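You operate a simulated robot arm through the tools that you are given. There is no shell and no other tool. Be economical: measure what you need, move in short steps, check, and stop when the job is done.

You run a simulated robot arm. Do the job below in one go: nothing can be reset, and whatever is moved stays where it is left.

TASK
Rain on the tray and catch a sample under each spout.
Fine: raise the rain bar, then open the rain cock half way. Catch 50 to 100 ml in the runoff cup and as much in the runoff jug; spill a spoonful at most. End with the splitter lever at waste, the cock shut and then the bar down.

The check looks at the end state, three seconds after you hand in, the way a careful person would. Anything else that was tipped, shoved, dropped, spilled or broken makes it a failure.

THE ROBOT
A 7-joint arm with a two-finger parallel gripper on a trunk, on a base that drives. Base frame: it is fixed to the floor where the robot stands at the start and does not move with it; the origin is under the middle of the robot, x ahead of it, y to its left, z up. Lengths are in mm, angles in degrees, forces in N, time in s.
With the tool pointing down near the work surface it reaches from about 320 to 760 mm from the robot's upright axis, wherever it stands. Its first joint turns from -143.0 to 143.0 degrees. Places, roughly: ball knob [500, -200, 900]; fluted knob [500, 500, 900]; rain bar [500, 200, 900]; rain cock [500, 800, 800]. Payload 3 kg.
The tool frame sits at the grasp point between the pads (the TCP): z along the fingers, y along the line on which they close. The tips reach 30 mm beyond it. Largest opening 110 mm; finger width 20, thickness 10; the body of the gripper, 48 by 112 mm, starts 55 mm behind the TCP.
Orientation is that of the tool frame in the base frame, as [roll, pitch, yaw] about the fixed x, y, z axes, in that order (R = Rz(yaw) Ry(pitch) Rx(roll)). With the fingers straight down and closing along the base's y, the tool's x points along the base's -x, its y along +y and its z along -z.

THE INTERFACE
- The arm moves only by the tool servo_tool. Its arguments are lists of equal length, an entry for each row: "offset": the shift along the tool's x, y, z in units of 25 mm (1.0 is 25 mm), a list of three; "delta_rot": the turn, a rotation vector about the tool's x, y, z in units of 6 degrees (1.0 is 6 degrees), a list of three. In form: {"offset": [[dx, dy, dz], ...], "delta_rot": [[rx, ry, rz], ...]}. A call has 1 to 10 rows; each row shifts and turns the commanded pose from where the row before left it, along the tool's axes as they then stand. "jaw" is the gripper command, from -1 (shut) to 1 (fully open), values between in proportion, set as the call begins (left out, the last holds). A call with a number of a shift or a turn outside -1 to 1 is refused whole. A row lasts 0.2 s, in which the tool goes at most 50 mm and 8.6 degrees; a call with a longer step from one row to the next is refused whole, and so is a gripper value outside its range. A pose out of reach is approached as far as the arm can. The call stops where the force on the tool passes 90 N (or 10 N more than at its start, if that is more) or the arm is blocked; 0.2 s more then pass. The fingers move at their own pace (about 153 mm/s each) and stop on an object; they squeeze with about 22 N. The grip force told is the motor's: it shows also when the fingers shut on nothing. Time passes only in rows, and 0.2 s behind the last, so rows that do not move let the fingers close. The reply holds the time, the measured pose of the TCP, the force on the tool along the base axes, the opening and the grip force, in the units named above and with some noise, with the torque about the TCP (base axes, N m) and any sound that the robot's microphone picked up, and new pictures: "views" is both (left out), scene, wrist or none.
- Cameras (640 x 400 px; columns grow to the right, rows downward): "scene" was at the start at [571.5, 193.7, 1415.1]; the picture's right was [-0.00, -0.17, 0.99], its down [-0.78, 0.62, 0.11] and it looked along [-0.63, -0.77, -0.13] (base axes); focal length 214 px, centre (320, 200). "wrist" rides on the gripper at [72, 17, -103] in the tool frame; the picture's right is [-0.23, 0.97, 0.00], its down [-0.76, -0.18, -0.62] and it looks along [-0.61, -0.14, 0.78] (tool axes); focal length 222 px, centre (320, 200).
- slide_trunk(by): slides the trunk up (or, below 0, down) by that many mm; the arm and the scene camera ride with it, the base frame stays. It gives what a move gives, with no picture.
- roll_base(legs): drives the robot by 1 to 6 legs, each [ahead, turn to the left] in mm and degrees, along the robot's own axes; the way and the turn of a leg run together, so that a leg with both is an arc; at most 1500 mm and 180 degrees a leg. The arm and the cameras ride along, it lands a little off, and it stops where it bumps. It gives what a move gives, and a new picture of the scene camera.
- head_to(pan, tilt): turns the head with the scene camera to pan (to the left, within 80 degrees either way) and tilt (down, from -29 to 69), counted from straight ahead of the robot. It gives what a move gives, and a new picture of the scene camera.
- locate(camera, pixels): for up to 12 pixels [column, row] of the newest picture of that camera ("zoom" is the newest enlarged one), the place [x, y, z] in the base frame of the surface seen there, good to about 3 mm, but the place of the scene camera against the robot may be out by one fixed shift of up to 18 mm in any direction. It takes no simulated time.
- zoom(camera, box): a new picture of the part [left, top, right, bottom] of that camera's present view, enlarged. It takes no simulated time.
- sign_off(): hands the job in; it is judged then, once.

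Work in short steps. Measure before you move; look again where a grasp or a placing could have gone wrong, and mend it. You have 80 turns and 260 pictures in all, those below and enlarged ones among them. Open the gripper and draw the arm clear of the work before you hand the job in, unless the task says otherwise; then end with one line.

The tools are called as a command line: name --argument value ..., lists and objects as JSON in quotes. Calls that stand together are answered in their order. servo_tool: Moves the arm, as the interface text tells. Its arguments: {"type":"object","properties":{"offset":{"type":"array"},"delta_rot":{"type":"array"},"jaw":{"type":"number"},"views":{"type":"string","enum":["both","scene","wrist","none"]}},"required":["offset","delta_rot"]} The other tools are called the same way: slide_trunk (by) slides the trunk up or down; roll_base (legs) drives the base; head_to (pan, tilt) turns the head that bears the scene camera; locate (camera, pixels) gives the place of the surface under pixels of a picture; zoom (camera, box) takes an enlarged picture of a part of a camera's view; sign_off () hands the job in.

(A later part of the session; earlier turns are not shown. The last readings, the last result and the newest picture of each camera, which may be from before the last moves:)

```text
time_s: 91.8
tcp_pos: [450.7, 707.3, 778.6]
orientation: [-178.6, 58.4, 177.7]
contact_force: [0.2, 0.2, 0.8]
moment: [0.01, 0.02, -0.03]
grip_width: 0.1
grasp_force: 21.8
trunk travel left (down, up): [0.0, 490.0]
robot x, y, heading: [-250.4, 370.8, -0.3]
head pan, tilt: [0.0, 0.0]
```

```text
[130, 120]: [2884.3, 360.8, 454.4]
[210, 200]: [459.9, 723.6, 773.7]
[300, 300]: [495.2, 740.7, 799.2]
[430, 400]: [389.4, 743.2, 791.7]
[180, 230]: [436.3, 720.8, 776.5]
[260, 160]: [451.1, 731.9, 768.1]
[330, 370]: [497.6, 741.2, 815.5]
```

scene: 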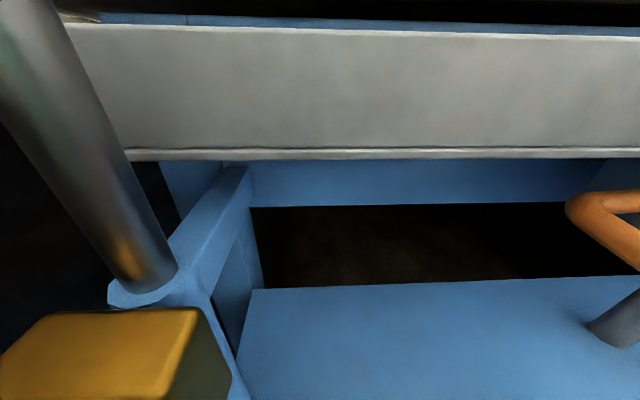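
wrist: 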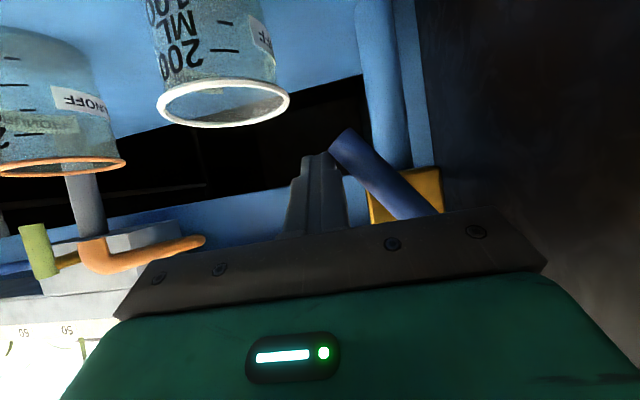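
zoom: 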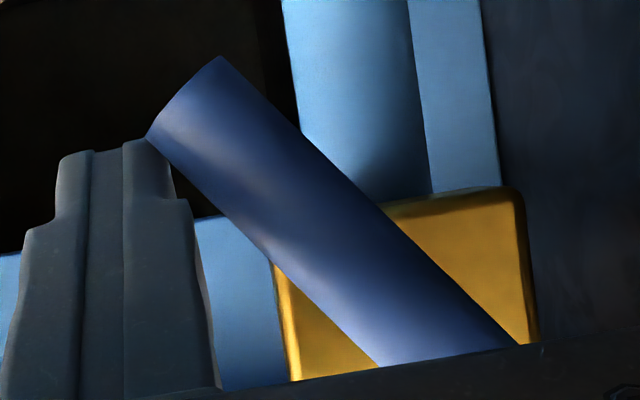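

locate --camera "zoom" --pixels '[[195, 110], [270, 185], [345, 260], [420, 335]]'

```text
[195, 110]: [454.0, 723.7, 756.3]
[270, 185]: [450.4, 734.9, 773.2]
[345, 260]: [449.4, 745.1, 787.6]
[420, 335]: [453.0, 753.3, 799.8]
```

Handle is now ~35° (a bit under). I go round beneath it and push up from the lower left: back out, shift to y≈755, z≈735, forward again.

servo_tool --offset '[[0.52, 0, -0.85], [0.52, 0, -0.85], [0.52, 0, -0.85], [0.75, 0.96, 0.46], [0.75, 0.96, 0.46], [-0.52, 0, 0.85], [-0.52, 0, 0.85], [-0.52, 0, 0.85], [0, 0, 0]]' --delta_rot '[[0, 0, 0], [0, 0, 0], [0, 0, 0], [0, 0, 0], [0, 0, 0], [0, 0, 0], [0, 0, 0], [0, 0, 0], [0, 0, 0]]' --views "wrist"

```text
time_s: 93.8
tcp_pos: [453.7, 754.1, 734.6]
orientation: [-178.6, 58.5, 177.8]
contact_force: [-0.7, 0.3, -0.5]
moment: [-0.01, -0.02, -0.02]
grip_width: 0.0
grasp_force: 22.4
trunk travel left (down, up): [0.0, 490.0]
robot x, y, heading: [-247.3, 368.7, -0.1]
head pan, tilt: [0.0, 0.0]
```

wrist: 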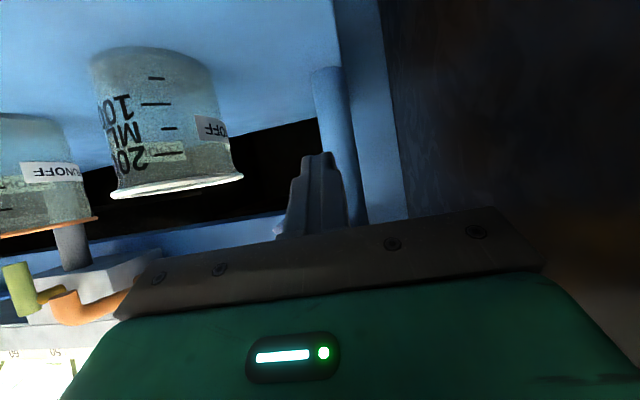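

I push up-right to (734, 751), then back out and measure.

servo_tool --offset '[[-0.143, -0.2, -0.087], [-0.143, -0.2, -0.087], [-0.143, -0.2, -0.087], [-0.143, -0.2, -0.087], [0, 0, 0], [0.52, 0, -0.85], [0.52, 0, -0.85], [0.52, -0.5, -0.85], [0.52, -0.5, -0.85]]' --delta_rot '[[0, 0, 0], [0, 0, 0], [0, 0, 0], [0, 0, 0], [0, 0, 0], [0, 0, 0], [0, 0, 0], [0, 0, 0], [0, 0, 0]]' --views "both"

```text
time_s: 95.8
tcp_pos: [351.4, 716.2, 752.2]
orientation: [-178.6, 58.4, 177.8]
contact_force: [0.8, 0.2, -0.8]
moment: [-0.03, 0.0, -0.01]
grip_width: 0.0
grasp_force: 21.8
trunk travel left (down, up): [0.0, 490.0]
robot x, y, heading: [-244.8, 372.9, 0.2]
head pan, tilt: [0.0, 0.0]
```

scene: 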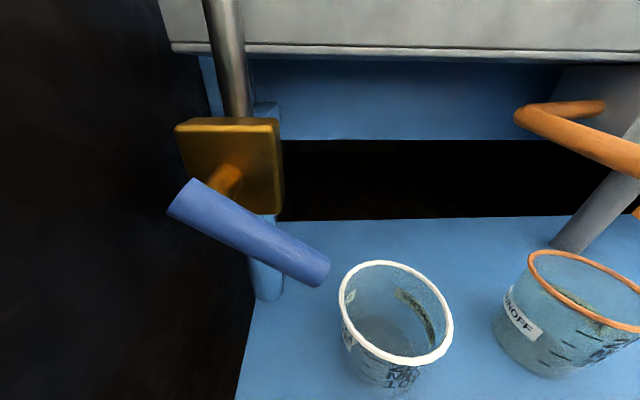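
wrist: 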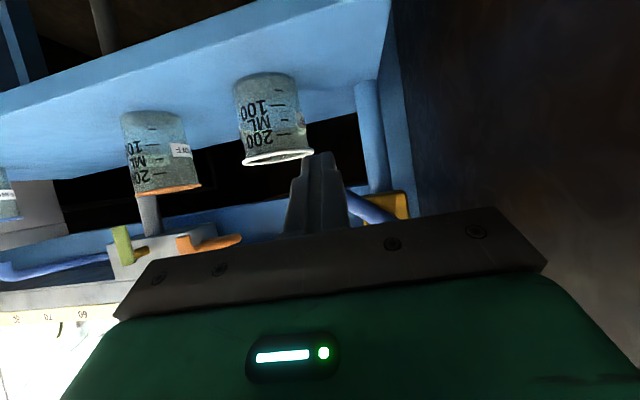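

locate --camera "scene" --pixels '[[205, 205], [230, 222], [255, 235], [280, 249], [305, 263], [225, 180]]'

```text
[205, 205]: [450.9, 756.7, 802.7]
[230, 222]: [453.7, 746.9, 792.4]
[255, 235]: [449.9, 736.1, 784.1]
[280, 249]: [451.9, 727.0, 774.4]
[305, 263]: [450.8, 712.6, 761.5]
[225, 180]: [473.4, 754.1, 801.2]
```

Handle now at ~47° — half open. Next I go up and right to the splitter lever at y≈332.

servo_tool --offset '[[-0.68, 0, -0.42], [-0.68, 0, -0.42], [-0.68, -1, -0.42], [0, -1, 0], [0, -1, 0], [0, -1, 0], [0, -1, 0], [0, -1, 0], [0, -1, 0], [0, -1, 0]]' --delta_rot '[[0, 0, 0], [0, 0, 0], [0, 0, 0], [0, 0, 0], [0, 0, 0], [0, 0, 0], [0, 0, 0], [0, 0, 0], [0, 0, 0], [0, 0, 0]]' --views "none"

servo_tool --offset '[[-0.1, -1, 0.2], [-0.1, -1, 0.2], [-0.1, -1, 0.2], [0, -1, 0], [0, -1, 0], [0, -1, 0], [0, -1, 0], [0, -0.35, 0]]' --delta_rot '[[0, 0, 0], [0, 0, 0], [0, 0, 0], [0, 0, 0], [0, 0, 0], [0, 0, 0], [0, 0, 0], [0, 0, 0]]' --jaw -0.1 --views "both"

```text
time_s: 98.0
tcp_pos: [339.1, 518.0, 815.6]
orientation: [-178.5, 58.6, 177.9]
contact_force: [-0.2, 0.2, -0.1]
moment: [0.0, 0.0, 0.0]
grip_width: 0.0
grasp_force: 22.1
trunk travel left (down, up): [0.0, 490.0]
robot x, y, heading: [-247.1, 372.9, -0.2]
head pan, tilt: [0.0, 0.0]
```

```text
time_s: 99.8
tcp_pos: [345.0, 333.4, 816.2]
orientation: [-178.7, 58.4, 177.8]
contact_force: [-0.5, -0.6, 0.5]
moment: [-0.03, 0.05, 0.0]
grip_width: 49.6
grasp_force: 0.0
trunk travel left (down, up): [0.0, 490.0]
robot x, y, heading: [-248.8, 370.9, -0.4]
head pan, tilt: [0.0, 0.0]
```

scene: 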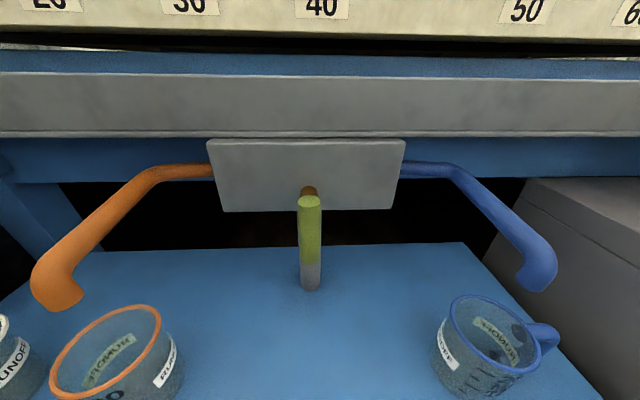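
wrist: 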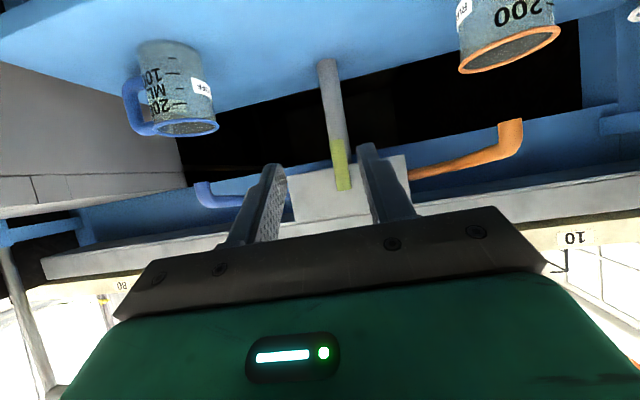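

Aligned in front of the lever; quick locate to centre it.

locate --camera "wrist" --pixels '[[338, 150], [342, 175], [334, 155], [346, 160], [344, 188]]'

```text
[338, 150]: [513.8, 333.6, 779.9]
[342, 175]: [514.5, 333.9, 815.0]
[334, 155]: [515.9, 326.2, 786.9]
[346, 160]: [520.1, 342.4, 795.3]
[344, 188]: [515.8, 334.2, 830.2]
```

Lever centre y≈334, x≈522, z 770–832. I advance to (517, 334, 787).

servo_tool --offset '[[-0.37, 0.02, 0.93], [-0.37, 0.02, 0.93], [-0.37, 0, 0.93], [-0.37, 0, 0.93], [-0.37, 0, 0.93], [-0.37, 0, 0.93], [-0.37, 0, 0.93], [0, 0, 0]]' --delta_rot '[[0, 0, 0], [0, 0, 0], [0, 0, 0], [0, 0, 0], [0, 0, 0], [0, 0, 0], [0, 0, 0], [0, 0, 0]]' --views "both"

```text
time_s: 101.6
tcp_pos: [517.0, 323.4, 784.3]
orientation: [-178.5, 58.3, 177.8]
contact_force: [0.4, -0.6, 0.5]
moment: [-0.02, 0.03, -0.03]
grip_width: 49.6
grasp_force: 0.1
trunk travel left (down, up): [0.0, 490.0]
robot x, y, heading: [-247.3, 369.3, -0.4]
head pan, tilt: [0.0, 0.0]
```

scene: 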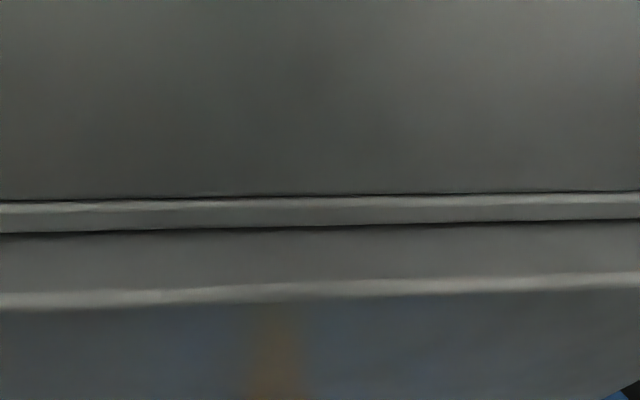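
wrist: 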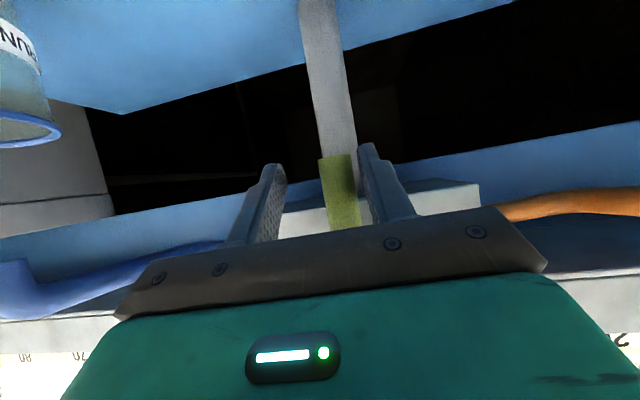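

Lever is 10 mm left of the grip centre; I shift +10 mm and close.

servo_tool --offset '[[0, 0.4, 0], [0, 0, 0]]' --delta_rot '[[0, 0, 0], [0, 0, 0]]' --views "none"

servo_tool --offset '[[0, 0, 0], [0, 0, 0], [0, 0, 0]]' --delta_rot '[[0, 0, 0], [0, 0, 0], [0, 0, 0]]' --jaw -1 --views "none"

head_to --pan 60 --tilt 35

```text
time_s: 102.2
tcp_pos: [517.2, 331.7, 783.1]
orientation: [-178.6, 58.4, 177.7]
contact_force: [0.1, 0.0, 0.1]
moment: [0.02, -0.01, 0.0]
grip_width: 49.5
grasp_force: 0.0
trunk travel left (down, up): [0.0, 490.0]
robot x, y, heading: [-250.5, 373.8, -0.0]
head pan, tilt: [0.0, 0.0]
```

```text
time_s: 103.0
tcp_pos: [517.5, 331.6, 784.3]
orientation: [-178.6, 58.5, 177.9]
contact_force: [-0.9, 0.7, 0.5]
moment: [-0.06, 0.21, 0.02]
grip_width: 19.7
grasp_force: 45.0
trunk travel left (down, up): [0.0, 490.0]
robot x, y, heading: [-246.3, 369.8, -0.0]
head pan, tilt: [0.0, 0.0]
```

```text
time_s: 104.3
tcp_pos: [518.1, 331.9, 784.1]
orientation: [-178.5, 58.4, 177.7]
contact_force: [-0.9, 2.6, -2.7]
moment: [-0.09, -0.04, -0.01]
grip_width: 19.7
grasp_force: 44.9
trunk travel left (down, up): [0.0, 490.0]
robot x, y, heading: [-250.0, 373.6, -0.1]
head pan, tilt: [60.0, 35.0]
```

scene: 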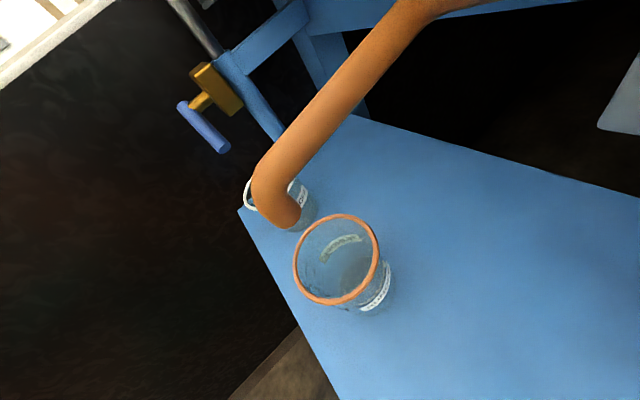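

Good view of the orange cup under its spout. I turn the lever's end left 30° toward orange and watch.

servo_tool --offset '[[-0.007, 0.15, -0.004], [-0.007, 0.15, -0.004], [-0.007, 0.15, -0.004], [-0.007, 0.15, -0.004], [-0.007, 0.15, -0.004]]' --delta_rot '[[-0.52, 0, 0.85], [-0.52, 0, 0.85], [-0.52, 0, 0.85], [-0.52, 0, 0.85], [-0.52, 0, 0.85]]' --views "both"

```text
time_s: 105.5
tcp_pos: [518.0, 351.3, 788.6]
orientation: [133.2, 47.9, 138.2]
contact_force: [-22.0, 0.7, -14.0]
moment: [0.26, 0.42, 0.18]
grip_width: 19.9
grasp_force: 45.5
trunk travel left (down, up): [0.0, 490.0]
robot x, y, heading: [-247.6, 370.9, -0.3]
head pan, tilt: [60.0, 35.0]
```

scene: 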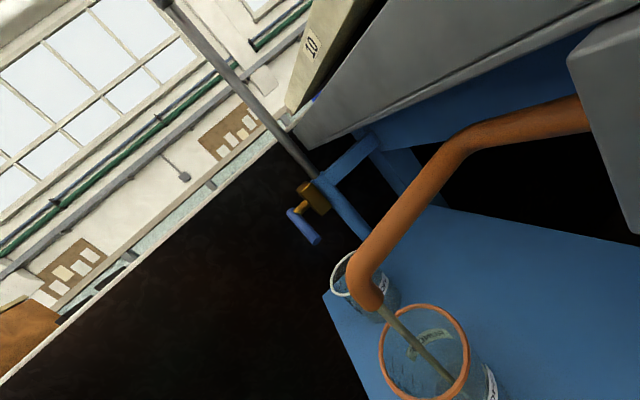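
wrist: 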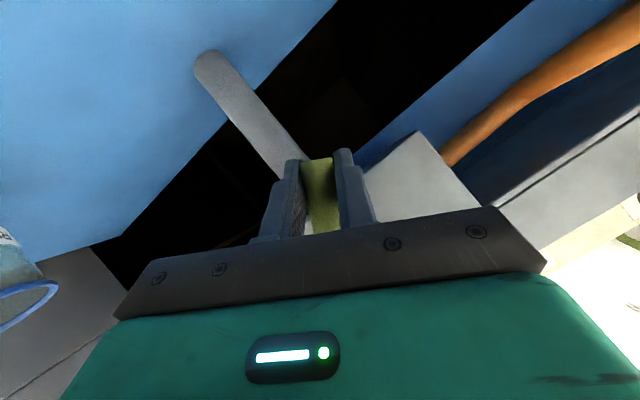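

Water is running into the orange cup. I zoom for the level, and pan a bit to frame the cup (takes ~1 s).

zoom --camera "scene" --box '[340, 280, 520, 400]'

head_to --pan 50 --tilt 50

zoom --camera "scene" --box '[220, 100, 440, 260]'

```text
3.33 times, centred on (430, 340) of scene
```

zoom: 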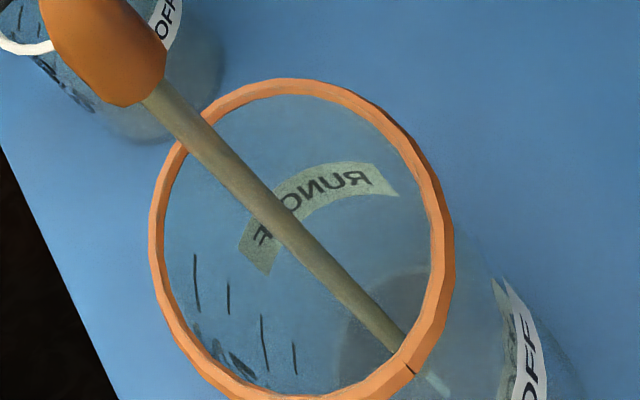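

```text
time_s: 106.2
tcp_pos: [518.1, 351.6, 788.2]
orientation: [133.2, 48.0, 138.4]
contact_force: [-28.1, 2.7, -18.4]
moment: [0.27, 0.1, 0.03]
grip_width: 19.6
grasp_force: 44.9
trunk travel left (down, up): [0.0, 490.0]
robot x, y, heading: [-247.9, 375.2, -0.3]
head pan, tilt: [50.0, 50.0]
```

scene: 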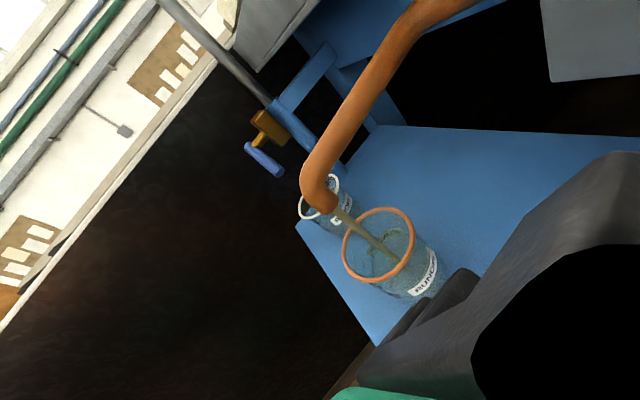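

```text
2.50 times, centred on (330, 180) of scene
```

zoom: 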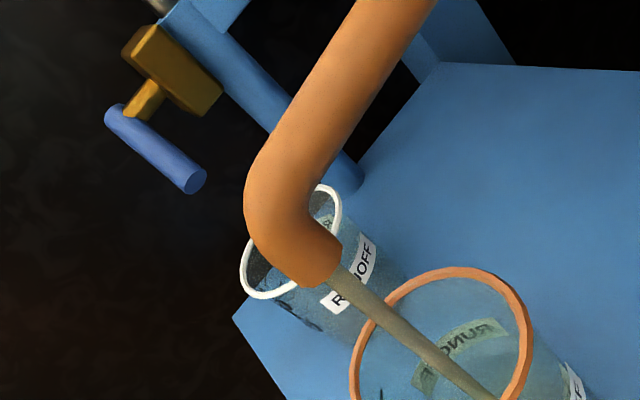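

servo_tool --offset '[[0, 0, 0], [0, 0, 0], [0, 0, 0], [0, 0, 0]]' --delta_rot '[[0, 0, 0], [0, 0, 0], [0, 0, 0], [0, 0, 0]]' --views "scene"

zoom --camera "scene" --box '[320, 190, 460, 310]'

```text
time_s: 107.2
tcp_pos: [518.0, 351.3, 788.1]
orientation: [133.4, 48.0, 138.3]
contact_force: [-29.0, 3.3, -21.9]
moment: [0.32, 0.23, 0.05]
grip_width: 19.8
grasp_force: 44.8
trunk travel left (down, up): [0.0, 490.0]
robot x, y, heading: [-248.6, 373.7, -0.1]
head pan, tilt: [50.0, 50.0]
```

scene: 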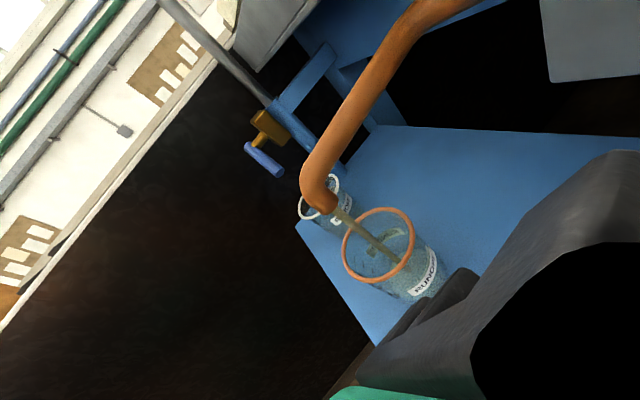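

```text
3.33 times, centred on (390, 250) of scene
```

zoom: 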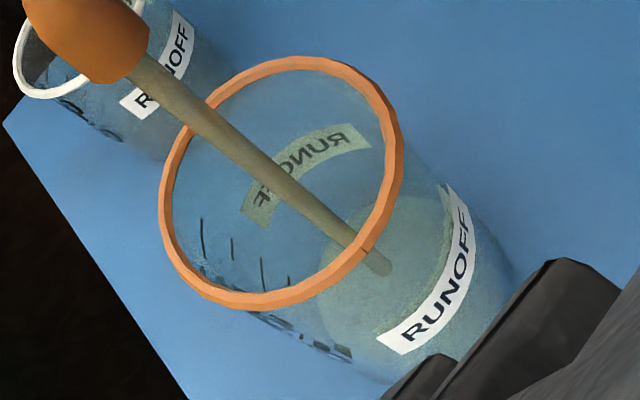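

I try measuring the water surface height with locate.

locate --camera "zoom" --pixels '[[350, 300], [385, 262], [400, 240], [370, 320], [280, 350], [560, 200], [200, 130], [340, 255]]'

```text
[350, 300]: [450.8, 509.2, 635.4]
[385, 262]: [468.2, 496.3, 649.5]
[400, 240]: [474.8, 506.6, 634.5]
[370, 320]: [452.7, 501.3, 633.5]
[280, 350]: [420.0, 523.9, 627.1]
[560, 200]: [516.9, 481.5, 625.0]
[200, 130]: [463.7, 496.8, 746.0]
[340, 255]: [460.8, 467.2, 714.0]
```

The surface reads z≈634.5 (shelf ≈625.5), so about 15–20 ml. I wait 2.2 s and remeasure for the rate.

servo_tool --offset '[[0, 0, 0], [0, 0, 0], [0, 0, 0], [0, 0, 0], [0, 0, 0], [0, 0, 0], [0, 0, 0], [0, 0, 0], [0, 0, 0], [0, 0, 0]]' --delta_rot '[[0, 0, 0], [0, 0, 0], [0, 0, 0], [0, 0, 0], [0, 0, 0], [0, 0, 0], [0, 0, 0], [0, 0, 0], [0, 0, 0], [0, 0, 0]]' --views "scene"

zoom --camera "scene" --box '[320, 190, 460, 310]'

locate --camera "zoom" --pixels '[[350, 300], [410, 240], [370, 320], [420, 220], [400, 320], [430, 260], [340, 330]]'

```text
time_s: 109.4
tcp_pos: [518.6, 352.4, 789.8]
orientation: [133.3, 48.0, 138.2]
contact_force: [-26.6, 5.7, -22.9]
moment: [0.28, 0.25, 0.11]
grip_width: 20.2
grasp_force: 45.1
trunk travel left (down, up): [0.0, 490.0]
robot x, y, heading: [-245.9, 373.6, -0.1]
head pan, tilt: [50.0, 50.0]
```

scene: 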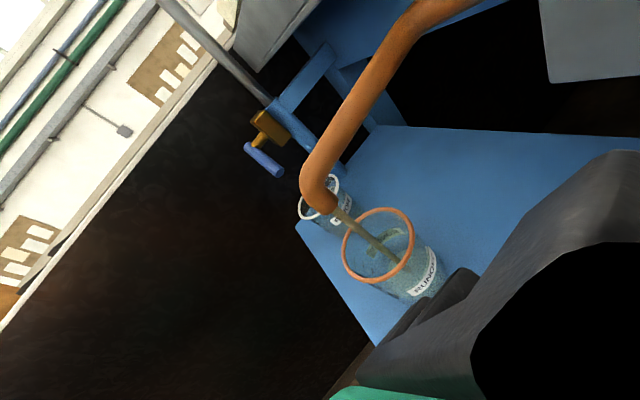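

```text
3.33 times, centred on (390, 250) of scene
```

zoom: 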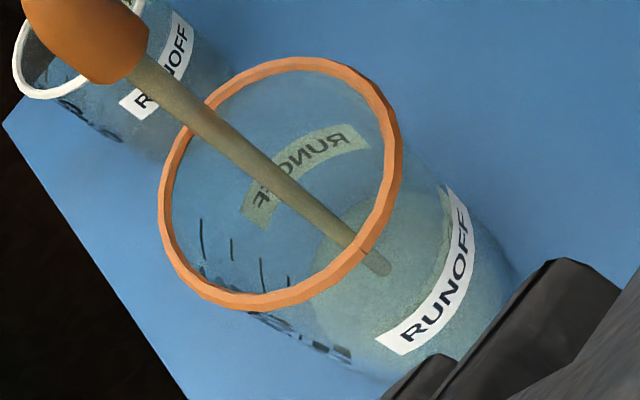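

```text
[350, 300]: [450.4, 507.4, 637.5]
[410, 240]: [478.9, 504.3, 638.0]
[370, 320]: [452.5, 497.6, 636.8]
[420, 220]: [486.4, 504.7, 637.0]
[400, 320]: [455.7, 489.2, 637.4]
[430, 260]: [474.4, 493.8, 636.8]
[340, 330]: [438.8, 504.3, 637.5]
```

Level ≈12 mm above shelf (~35 ml; ticks show 50 ml ≈15 mm), rising ~1.2 mm/s. I wait about 7 s more.

servo_tool --offset '[[0, 0, 0], [0, 0, 0], [0, 0, 0], [0, 0, 0], [0, 0, 0], [0, 0, 0], [0, 0, 0], [0, 0, 0], [0, 0, 0], [0, 0, 0]]' --delta_rot '[[0, 0, 0], [0, 0, 0], [0, 0, 0], [0, 0, 0], [0, 0, 0], [0, 0, 0], [0, 0, 0], [0, 0, 0], [0, 0, 0], [0, 0, 0]]' --views "none"

servo_tool --offset '[[0, 0, 0], [0, 0, 0], [0, 0, 0], [0, 0, 0], [0, 0, 0], [0, 0, 0], [0, 0, 0], [0, 0, 0], [0, 0, 0], [0, 0, 0]]' --delta_rot '[[0, 0, 0], [0, 0, 0], [0, 0, 0], [0, 0, 0], [0, 0, 0], [0, 0, 0], [0, 0, 0], [0, 0, 0], [0, 0, 0], [0, 0, 0]]' --views "none"

servo_tool --offset '[[0, 0, 0], [0, 0, 0], [0, 0, 0], [0, 0, 0], [0, 0, 0], [0, 0, 0], [0, 0, 0], [0, 0, 0], [0, 0, 0], [0, 0, 0]]' --delta_rot '[[0, 0, 0], [0, 0, 0], [0, 0, 0], [0, 0, 0], [0, 0, 0], [0, 0, 0], [0, 0, 0], [0, 0, 0], [0, 0, 0], [0, 0, 0]]' --views "scene"

zoom --camera "scene" --box '[320, 190, 460, 310]'

locate --camera "zoom" --pixels '[[350, 310], [410, 240], [370, 320], [420, 220], [400, 320], [430, 260], [560, 200]]'

```text
time_s: 111.6
tcp_pos: [517.7, 350.9, 788.8]
orientation: [133.3, 48.0, 138.2]
contact_force: [-24.7, 5.5, -21.4]
moment: [0.24, 0.15, -0.01]
grip_width: 20.0
grasp_force: 45.0
trunk travel left (down, up): [0.0, 490.0]
robot x, y, heading: [-244.8, 372.4, -0.3]
head pan, tilt: [50.0, 50.0]
```

```text
time_s: 113.8
tcp_pos: [518.7, 351.5, 788.9]
orientation: [133.3, 48.0, 138.2]
contact_force: [-20.8, 5.1, -19.3]
moment: [0.21, 0.21, 0.06]
grip_width: 19.8
grasp_force: 45.2
trunk travel left (down, up): [0.0, 490.0]
robot x, y, heading: [-247.8, 372.2, -0.1]
head pan, tilt: [50.0, 50.0]
```

```text
time_s: 116.0
tcp_pos: [517.4, 350.6, 789.0]
orientation: [133.2, 47.9, 138.2]
contact_force: [-18.7, 4.6, -18.2]
moment: [0.17, 0.08, 0.01]
grip_width: 20.0
grasp_force: 45.2
trunk travel left (down, up): [0.0, 490.0]
robot x, y, heading: [-247.6, 371.6, -0.3]
head pan, tilt: [50.0, 50.0]
```

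scene: 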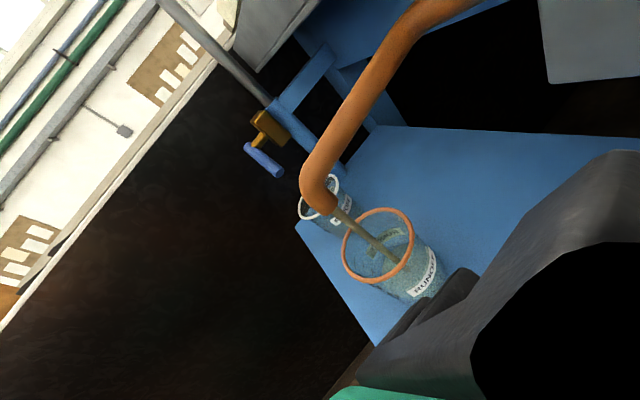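

```text
3.33 times, centred on (390, 250) of scene
```

zoom: 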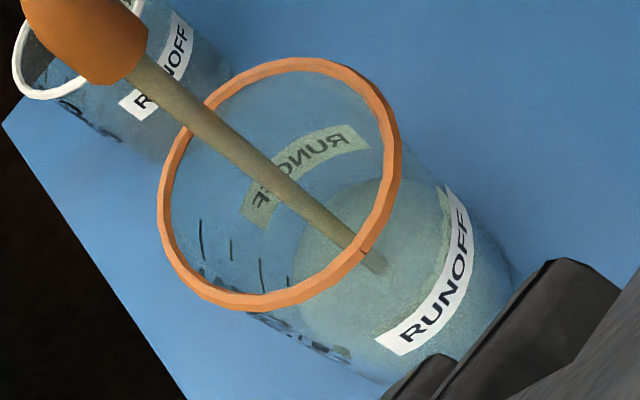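

```text
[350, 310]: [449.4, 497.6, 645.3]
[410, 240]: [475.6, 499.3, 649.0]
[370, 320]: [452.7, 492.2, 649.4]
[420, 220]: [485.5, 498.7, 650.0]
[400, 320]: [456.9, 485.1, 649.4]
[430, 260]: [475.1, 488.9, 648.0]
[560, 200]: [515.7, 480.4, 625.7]
```

Level is now 23 mm above the shelf. No time passes while I measure the surface's radius to pin the volume.

locate --camera "zoom" --pixels '[[300, 250], [306, 240], [312, 300], [325, 330], [300, 270], [350, 352], [390, 352], [440, 225], [445, 290], [315, 222], [335, 345], [425, 205]]'

zoom --camera "scene" --box '[365, 235, 425, 300]'

```text
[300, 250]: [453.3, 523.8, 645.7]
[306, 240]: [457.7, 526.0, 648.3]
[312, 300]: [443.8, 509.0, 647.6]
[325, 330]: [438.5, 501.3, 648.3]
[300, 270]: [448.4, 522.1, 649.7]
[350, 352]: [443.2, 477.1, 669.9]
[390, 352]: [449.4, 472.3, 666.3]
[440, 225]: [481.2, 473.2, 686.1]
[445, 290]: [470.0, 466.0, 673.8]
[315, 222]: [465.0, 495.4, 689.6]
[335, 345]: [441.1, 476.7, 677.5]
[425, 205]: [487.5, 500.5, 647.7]
```

```text
6.15 times, centred on (395, 268) of scene
```

zoom: 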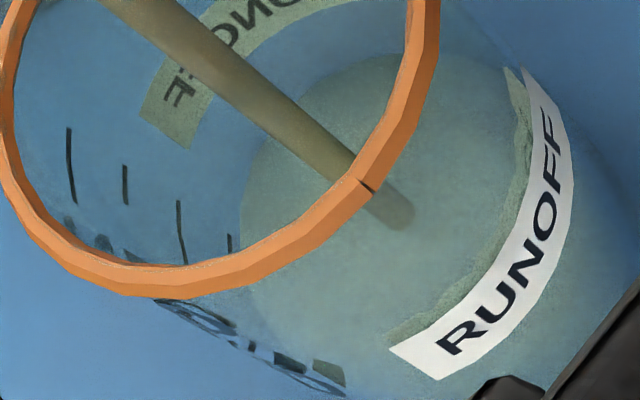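

Surface radius ≈28.5 mm and the lowest tick (50) is just at the surface, so ~50 ml now. I wait ~3 s more (→ ~72 ml), then swing the lever through to the jug side.

servo_tool --offset '[[0, 0, 0], [0, 0, 0], [0, 0, 0], [0, 0, 0], [0, 0, 0], [0, 0, 0], [0, 0, 0], [0, 0, 0], [0, 0, 0], [0, 0, 0]]' --delta_rot '[[0, 0, 0], [0, 0, 0], [0, 0, 0], [0, 0, 0], [0, 0, 0], [0, 0, 0], [0, 0, 0], [0, 0, 0], [0, 0, 0], [0, 0, 0]]' --views "none"

servo_tool --offset '[[0, 0, 0], [0, 0, 0], [0, 0, 0]]' --delta_rot '[[0, 0, 0], [0, 0, 0], [0, 0, 0]]' --views "scene"

locate --camera "scene" --pixels '[[396, 247], [399, 244], [393, 271], [402, 253], [441, 235]]'

servo_tool --offset '[[-0.007, -0.15, -0.004], [-0.007, -0.15, -0.004], [-0.007, -0.15, -0.004], [-0.007, -0.15, -0.004], [-0.007, -0.15, -0.004], [-0.007, -0.15, -0.004], [-0.007, -0.15, -0.004], [-0.007, -0.15, -0.004], [-0.007, -0.15, -0.004], [-0.007, -0.15, -0.004]]' --delta_rot '[[0.52, 0, -0.85], [0.52, 0, -0.85], [0.52, 0, -0.85], [0.52, 0, -0.85], [0.52, 0, -0.85], [0.52, 0, -0.85], [0.52, 0, -0.85], [0.52, 0, -0.85], [0.52, 0, -0.85], [0.52, 0, -0.85]]' --views "both"

```text
time_s: 118.2
tcp_pos: [519.2, 352.3, 789.1]
orientation: [133.3, 48.0, 138.3]
contact_force: [-15.7, 3.3, -15.7]
moment: [0.13, 0.03, 0.0]
grip_width: 19.8
grasp_force: 44.8
trunk travel left (down, up): [0.0, 490.0]
robot x, y, heading: [-246.4, 373.9, -0.0]
head pan, tilt: [50.0, 50.0]
```

```text
time_s: 119.0
tcp_pos: [519.1, 351.5, 789.3]
orientation: [133.3, 48.0, 138.3]
contact_force: [-13.2, 3.9, -14.0]
moment: [0.16, 0.19, 0.06]
grip_width: 20.2
grasp_force: 45.4
trunk travel left (down, up): [0.0, 490.0]
robot x, y, heading: [-246.1, 375.5, 0.1]
head pan, tilt: [50.0, 50.0]
```

scene: 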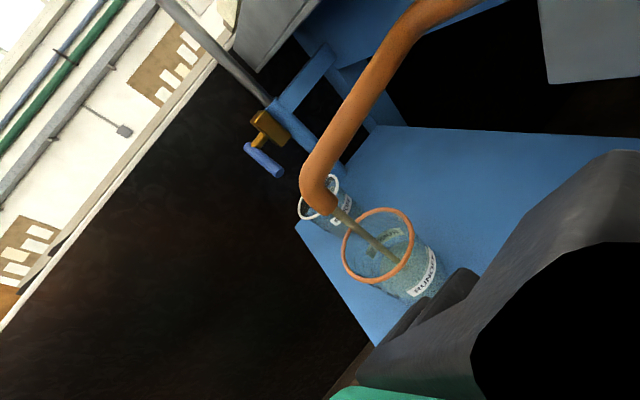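

```text
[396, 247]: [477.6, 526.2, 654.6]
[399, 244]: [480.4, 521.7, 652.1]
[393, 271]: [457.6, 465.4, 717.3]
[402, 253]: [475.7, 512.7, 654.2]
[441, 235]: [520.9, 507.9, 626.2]
```

```text
time_s: 121.2
tcp_pos: [517.0, 315.2, 791.0]
orientation: [-131.6, 47.2, -143.7]
contact_force: [31.1, -17.7, 2.3]
moment: [0.62, -0.3, 0.14]
grip_width: 19.7
grasp_force: 45.4
trunk travel left (down, up): [0.0, 490.0]
robot x, y, heading: [-250.2, 372.3, -0.3]
head pan, tilt: [50.0, 50.0]
```

scene: 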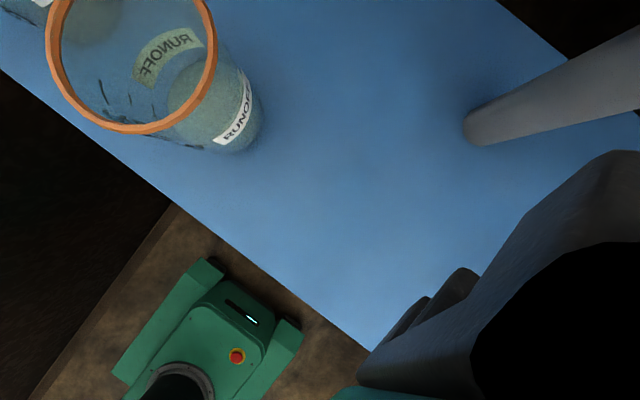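
wrist: 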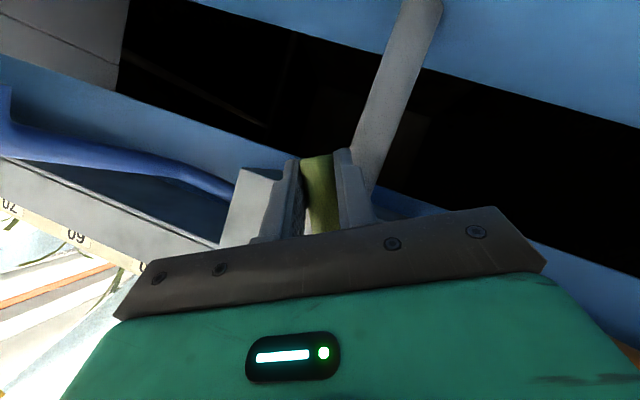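

Flow to the cup has stopped. I zoom on the cup for its level, then turn the head to the jug.

zoom --camera "scene" --box '[30, 0, 290, 165]'

locate --camera "scene" --pixels '[[195, 85], [190, 110], [172, 95], [215, 100], [185, 70], [300, 100], [340, 200]]'

head_to --pan -45 --tilt 40

```text
2.42 times, centred on (160, 82) of scene
```

zoom: 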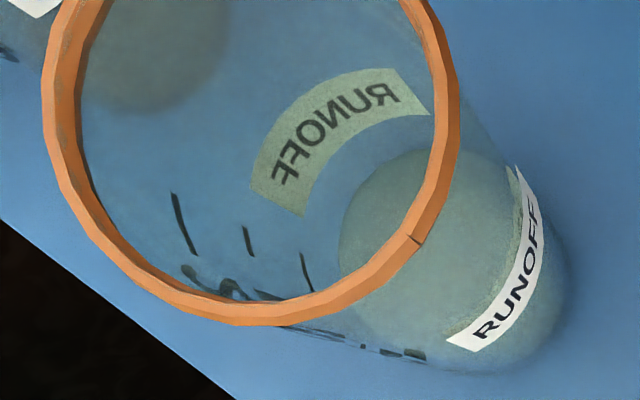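

```text
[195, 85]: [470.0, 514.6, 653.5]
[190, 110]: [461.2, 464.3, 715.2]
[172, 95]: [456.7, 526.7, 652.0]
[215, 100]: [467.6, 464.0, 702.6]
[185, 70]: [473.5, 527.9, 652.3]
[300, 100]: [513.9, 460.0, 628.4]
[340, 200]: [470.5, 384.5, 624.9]
```

```text
time_s: 122.9
tcp_pos: [519.0, 313.7, 789.2]
orientation: [-131.6, 47.2, -143.8]
contact_force: [34.7, -16.7, 12.0]
moment: [0.72, -0.19, 0.06]
grip_width: 19.8
grasp_force: 45.2
trunk travel left (down, up): [0.0, 490.0]
robot x, y, heading: [-248.9, 372.2, -0.0]
head pan, tilt: [-45.0, 40.0]
```

scene: 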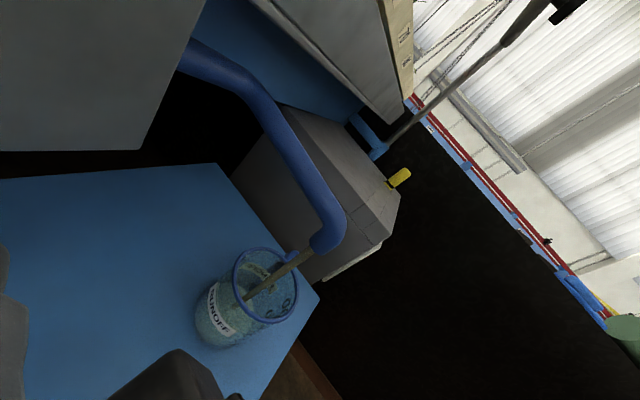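

Cup level ≈27 mm, above the 50 tick and below 100 – good. The jug is filling; I measure its level.

zoom --camera "scene" --box '[180, 230, 320, 350]'

locate --camera "zoom" --pixels '[[270, 230], [250, 180], [230, 280], [300, 270], [200, 200], [60, 130], [210, 320]]'

```text
3.33 times, centred on (250, 290) of scene
```

zoom: 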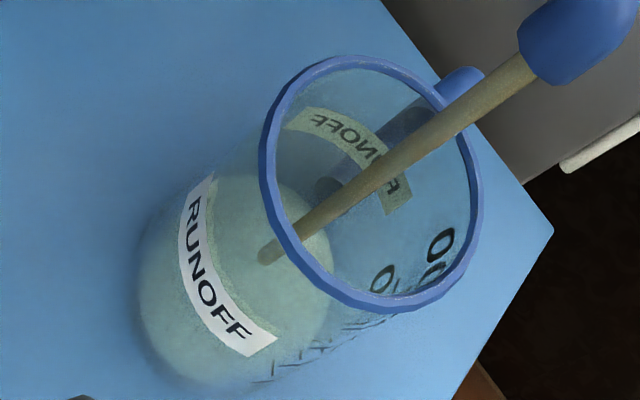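

```text
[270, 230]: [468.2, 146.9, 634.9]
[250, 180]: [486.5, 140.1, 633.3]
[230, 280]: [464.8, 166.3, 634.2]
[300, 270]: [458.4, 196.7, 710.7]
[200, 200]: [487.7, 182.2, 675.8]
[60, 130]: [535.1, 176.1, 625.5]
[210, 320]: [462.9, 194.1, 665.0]
```

Jug at 9 mm; target ≈27–28 mm, roughly 10 s. I wait 8.8 s and measure.

servo_tool --offset '[[0, 0, 0], [0, 0, 0], [0, 0, 0], [0, 0, 0], [0, 0, 0], [0, 0, 0], [0, 0, 0], [0, 0, 0], [0, 0, 0], [0, 0, 0]]' --delta_rot '[[0, 0, 0], [0, 0, 0], [0, 0, 0], [0, 0, 0], [0, 0, 0], [0, 0, 0], [0, 0, 0], [0, 0, 0], [0, 0, 0], [0, 0, 0]]' --views "none"

servo_tool --offset '[[0, 0, 0], [0, 0, 0], [0, 0, 0], [0, 0, 0], [0, 0, 0], [0, 0, 0], [0, 0, 0], [0, 0, 0], [0, 0, 0], [0, 0, 0]]' --delta_rot '[[0, 0, 0], [0, 0, 0], [0, 0, 0], [0, 0, 0], [0, 0, 0], [0, 0, 0], [0, 0, 0], [0, 0, 0], [0, 0, 0], [0, 0, 0]]' --views "none"

servo_tool --offset '[[0, 0, 0], [0, 0, 0], [0, 0, 0], [0, 0, 0], [0, 0, 0], [0, 0, 0], [0, 0, 0], [0, 0, 0], [0, 0, 0], [0, 0, 0]]' --delta_rot '[[0, 0, 0], [0, 0, 0], [0, 0, 0], [0, 0, 0], [0, 0, 0], [0, 0, 0], [0, 0, 0], [0, 0, 0], [0, 0, 0], [0, 0, 0]]' --views "none"

servo_tool --offset '[[0, 0, 0], [0, 0, 0], [0, 0, 0], [0, 0, 0], [0, 0, 0], [0, 0, 0], [0, 0, 0]]' --delta_rot '[[0, 0, 0], [0, 0, 0], [0, 0, 0], [0, 0, 0], [0, 0, 0], [0, 0, 0], [0, 0, 0]]' --views "scene"

zoom --camera "scene" --box '[180, 230, 320, 350]'

locate --camera "zoom" --pixels '[[260, 190], [245, 180], [235, 290], [260, 300], [320, 250], [60, 130], [250, 220]]'

```text
time_s: 125.1
tcp_pos: [517.5, 314.8, 789.9]
orientation: [-131.6, 47.2, -143.6]
contact_force: [33.2, -14.7, 14.0]
moment: [0.71, -0.21, 0.08]
grip_width: 20.0
grasp_force: 44.8
trunk travel left (down, up): [0.0, 490.0]
robot x, y, heading: [-244.4, 370.8, 0.2]
head pan, tilt: [-45.0, 40.0]
```

```text
time_s: 127.3
tcp_pos: [516.6, 314.9, 789.4]
orientation: [-131.6, 47.1, -143.8]
contact_force: [31.0, -14.0, 13.7]
moment: [0.67, -0.36, 0.16]
grip_width: 20.0
grasp_force: 44.8
trunk travel left (down, up): [0.0, 490.0]
robot x, y, heading: [-250.5, 371.2, -0.3]
head pan, tilt: [-45.0, 40.0]
```

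```text
time_s: 129.5
tcp_pos: [515.3, 315.2, 789.7]
orientation: [-131.6, 47.1, -143.9]
contact_force: [28.3, -14.0, 13.2]
moment: [0.7, -0.28, 0.12]
grip_width: 20.0
grasp_force: 44.8
trunk travel left (down, up): [0.0, 490.0]
robot x, y, heading: [-247.3, 374.0, -0.1]
head pan, tilt: [-45.0, 40.0]
```

```text
time_s: 131.1
tcp_pos: [516.4, 315.1, 789.7]
orientation: [-131.6, 47.1, -143.8]
contact_force: [26.2, -13.8, 13.3]
moment: [0.7, -0.24, 0.07]
grip_width: 19.7
grasp_force: 45.1
trunk travel left (down, up): [0.0, 490.0]
robot x, y, heading: [-249.3, 368.9, 0.1]
head pan, tilt: [-45.0, 40.0]
```

scene: 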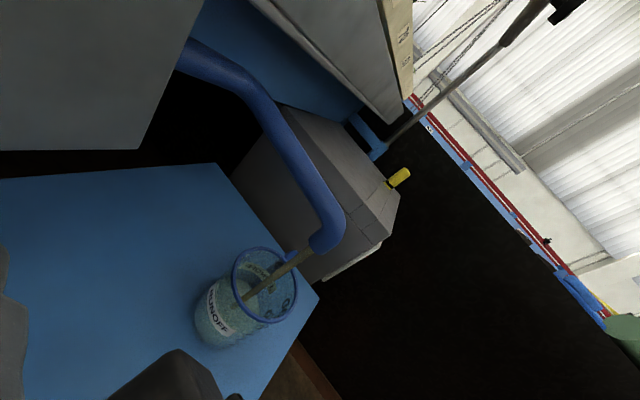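

```text
3.33 times, centred on (250, 290) of scene
```

zoom: 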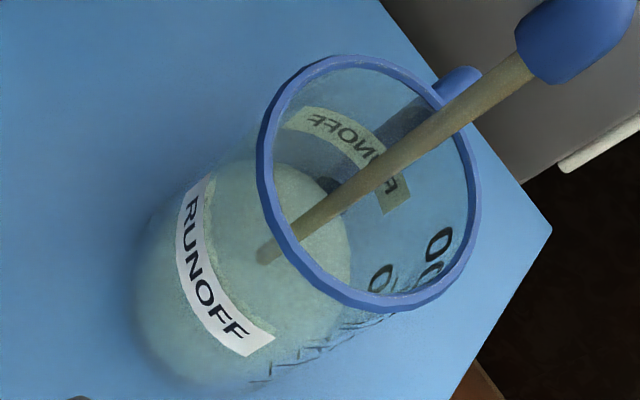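

```text
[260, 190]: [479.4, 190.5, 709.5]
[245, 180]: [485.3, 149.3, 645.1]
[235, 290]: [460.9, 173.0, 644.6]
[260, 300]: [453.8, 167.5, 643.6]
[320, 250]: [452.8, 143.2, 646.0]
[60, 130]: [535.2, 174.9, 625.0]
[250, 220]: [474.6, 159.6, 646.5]
```

Jug 20 mm (~50 ml), rising 1.3 mm/s. I wait 4.4 s more, then turn the lever back 30° to the middle (waste).

servo_tool --offset '[[0, 0, 0], [0, 0, 0], [0, 0, 0], [0, 0, 0], [0, 0, 0], [0, 0, 0], [0, 0, 0], [0, 0, 0], [0, 0, 0], [0, 0, 0]]' --delta_rot '[[0, 0, 0], [0, 0, 0], [0, 0, 0], [0, 0, 0], [0, 0, 0], [0, 0, 0], [0, 0, 0], [0, 0, 0], [0, 0, 0], [0, 0, 0]]' --views "none"

servo_tool --offset '[[0, 0, 0], [0, 0, 0], [0, 0, 0], [0, 0, 0], [0, 0, 0], [0, 0, 0], [0, 0, 0], [0, 0, 0], [0, 0, 0], [0, 0, 0]]' --delta_rot '[[0, 0, 0], [0, 0, 0], [0, 0, 0], [0, 0, 0], [0, 0, 0], [0, 0, 0], [0, 0, 0], [0, 0, 0], [0, 0, 0], [0, 0, 0]]' --views "scene"

locate --camera "scene" --pixels '[[227, 284], [225, 317], [230, 320], [240, 305], [233, 296], [172, 269]]'

servo_tool --offset '[[-0.007, 0.15, -0.004], [-0.007, 0.15, -0.004], [-0.007, 0.15, -0.004], [-0.007, 0.15, -0.004], [-0.007, 0.15, -0.004], [0, 0, 0]]' --delta_rot '[[-0.52, 0, 0.85], [-0.52, 0, 0.85], [-0.52, 0, 0.85], [-0.52, 0, 0.85], [-0.52, 0, 0.85], [0, 0, 0]]' --views "both"

```text
time_s: 133.3
tcp_pos: [516.9, 314.3, 789.5]
orientation: [-131.6, 47.0, -143.8]
contact_force: [23.9, -16.0, 12.1]
moment: [0.69, -0.06, 0.01]
grip_width: 19.8
grasp_force: 45.6
trunk travel left (down, up): [0.0, 490.0]
robot x, y, heading: [-248.1, 372.2, -0.0]
head pan, tilt: [-45.0, 40.0]
```

```text
time_s: 135.5
tcp_pos: [517.4, 314.4, 788.7]
orientation: [-131.6, 47.1, -143.8]
contact_force: [19.5, -13.9, 8.0]
moment: [0.6, -0.15, 0.04]
grip_width: 19.7
grasp_force: 44.9
trunk travel left (down, up): [0.0, 490.0]
robot x, y, heading: [-244.9, 370.0, 0.1]
head pan, tilt: [-45.0, 40.0]
```

scene: 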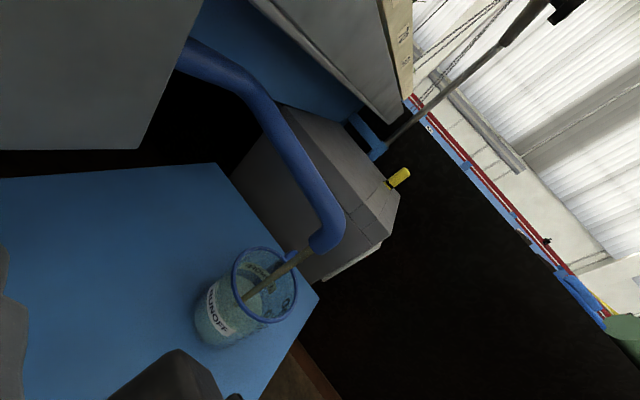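

```text
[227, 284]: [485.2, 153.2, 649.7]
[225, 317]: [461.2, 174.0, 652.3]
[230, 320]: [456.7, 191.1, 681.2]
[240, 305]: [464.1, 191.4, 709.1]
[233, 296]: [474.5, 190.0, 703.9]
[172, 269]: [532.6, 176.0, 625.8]
```

```text
time_s: 136.9
tcp_pos: [516.6, 332.0, 784.5]
orientation: [-178.7, 58.3, 177.7]
contact_force: [-14.6, -12.0, 0.7]
moment: [0.42, 0.69, -0.01]
grip_width: 19.8
grasp_force: 44.6
trunk travel left (down, up): [0.0, 490.0]
robot x, y, heading: [-249.4, 376.2, -0.0]
head pan, tilt: [-45.0, 40.0]
```

scene: 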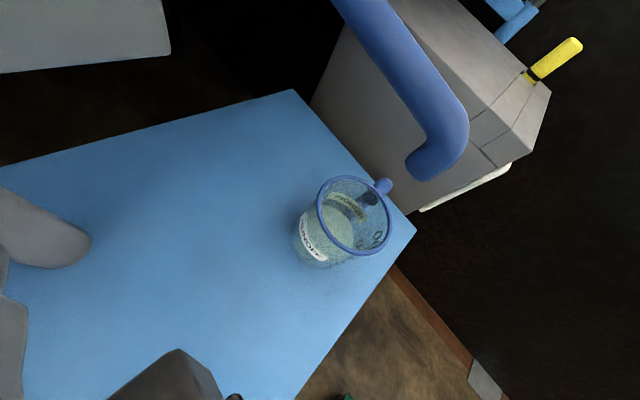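
wrist: 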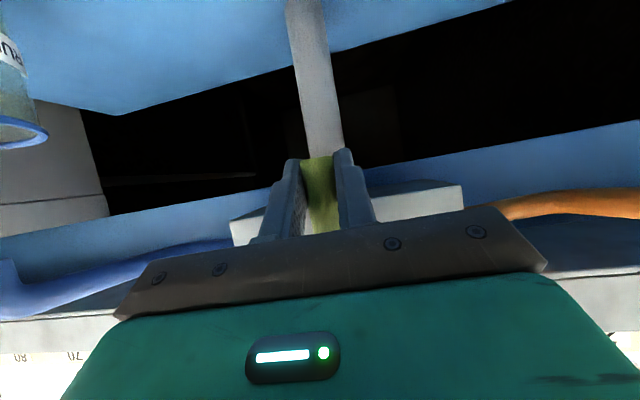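

Jug stream stopped and the tool is back at the lever's original place. I check the jug level before leaving.

zoom --camera "scene" --box '[280, 160, 400, 280]'

locate --camera "scene" --pixels '[[333, 215], [340, 225], [330, 235], [345, 235], [312, 222], [270, 210]]'

```text
3.33 times, centred on (340, 220) of scene
```

zoom: 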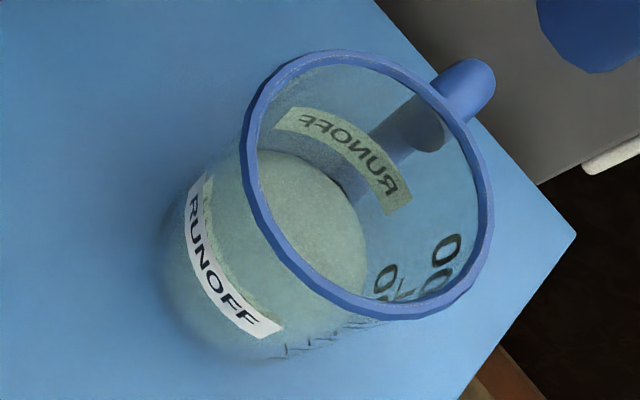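

```text
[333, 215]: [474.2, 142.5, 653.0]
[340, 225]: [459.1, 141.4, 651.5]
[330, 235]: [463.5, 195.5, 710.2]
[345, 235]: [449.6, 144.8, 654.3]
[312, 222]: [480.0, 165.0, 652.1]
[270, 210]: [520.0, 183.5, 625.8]
```

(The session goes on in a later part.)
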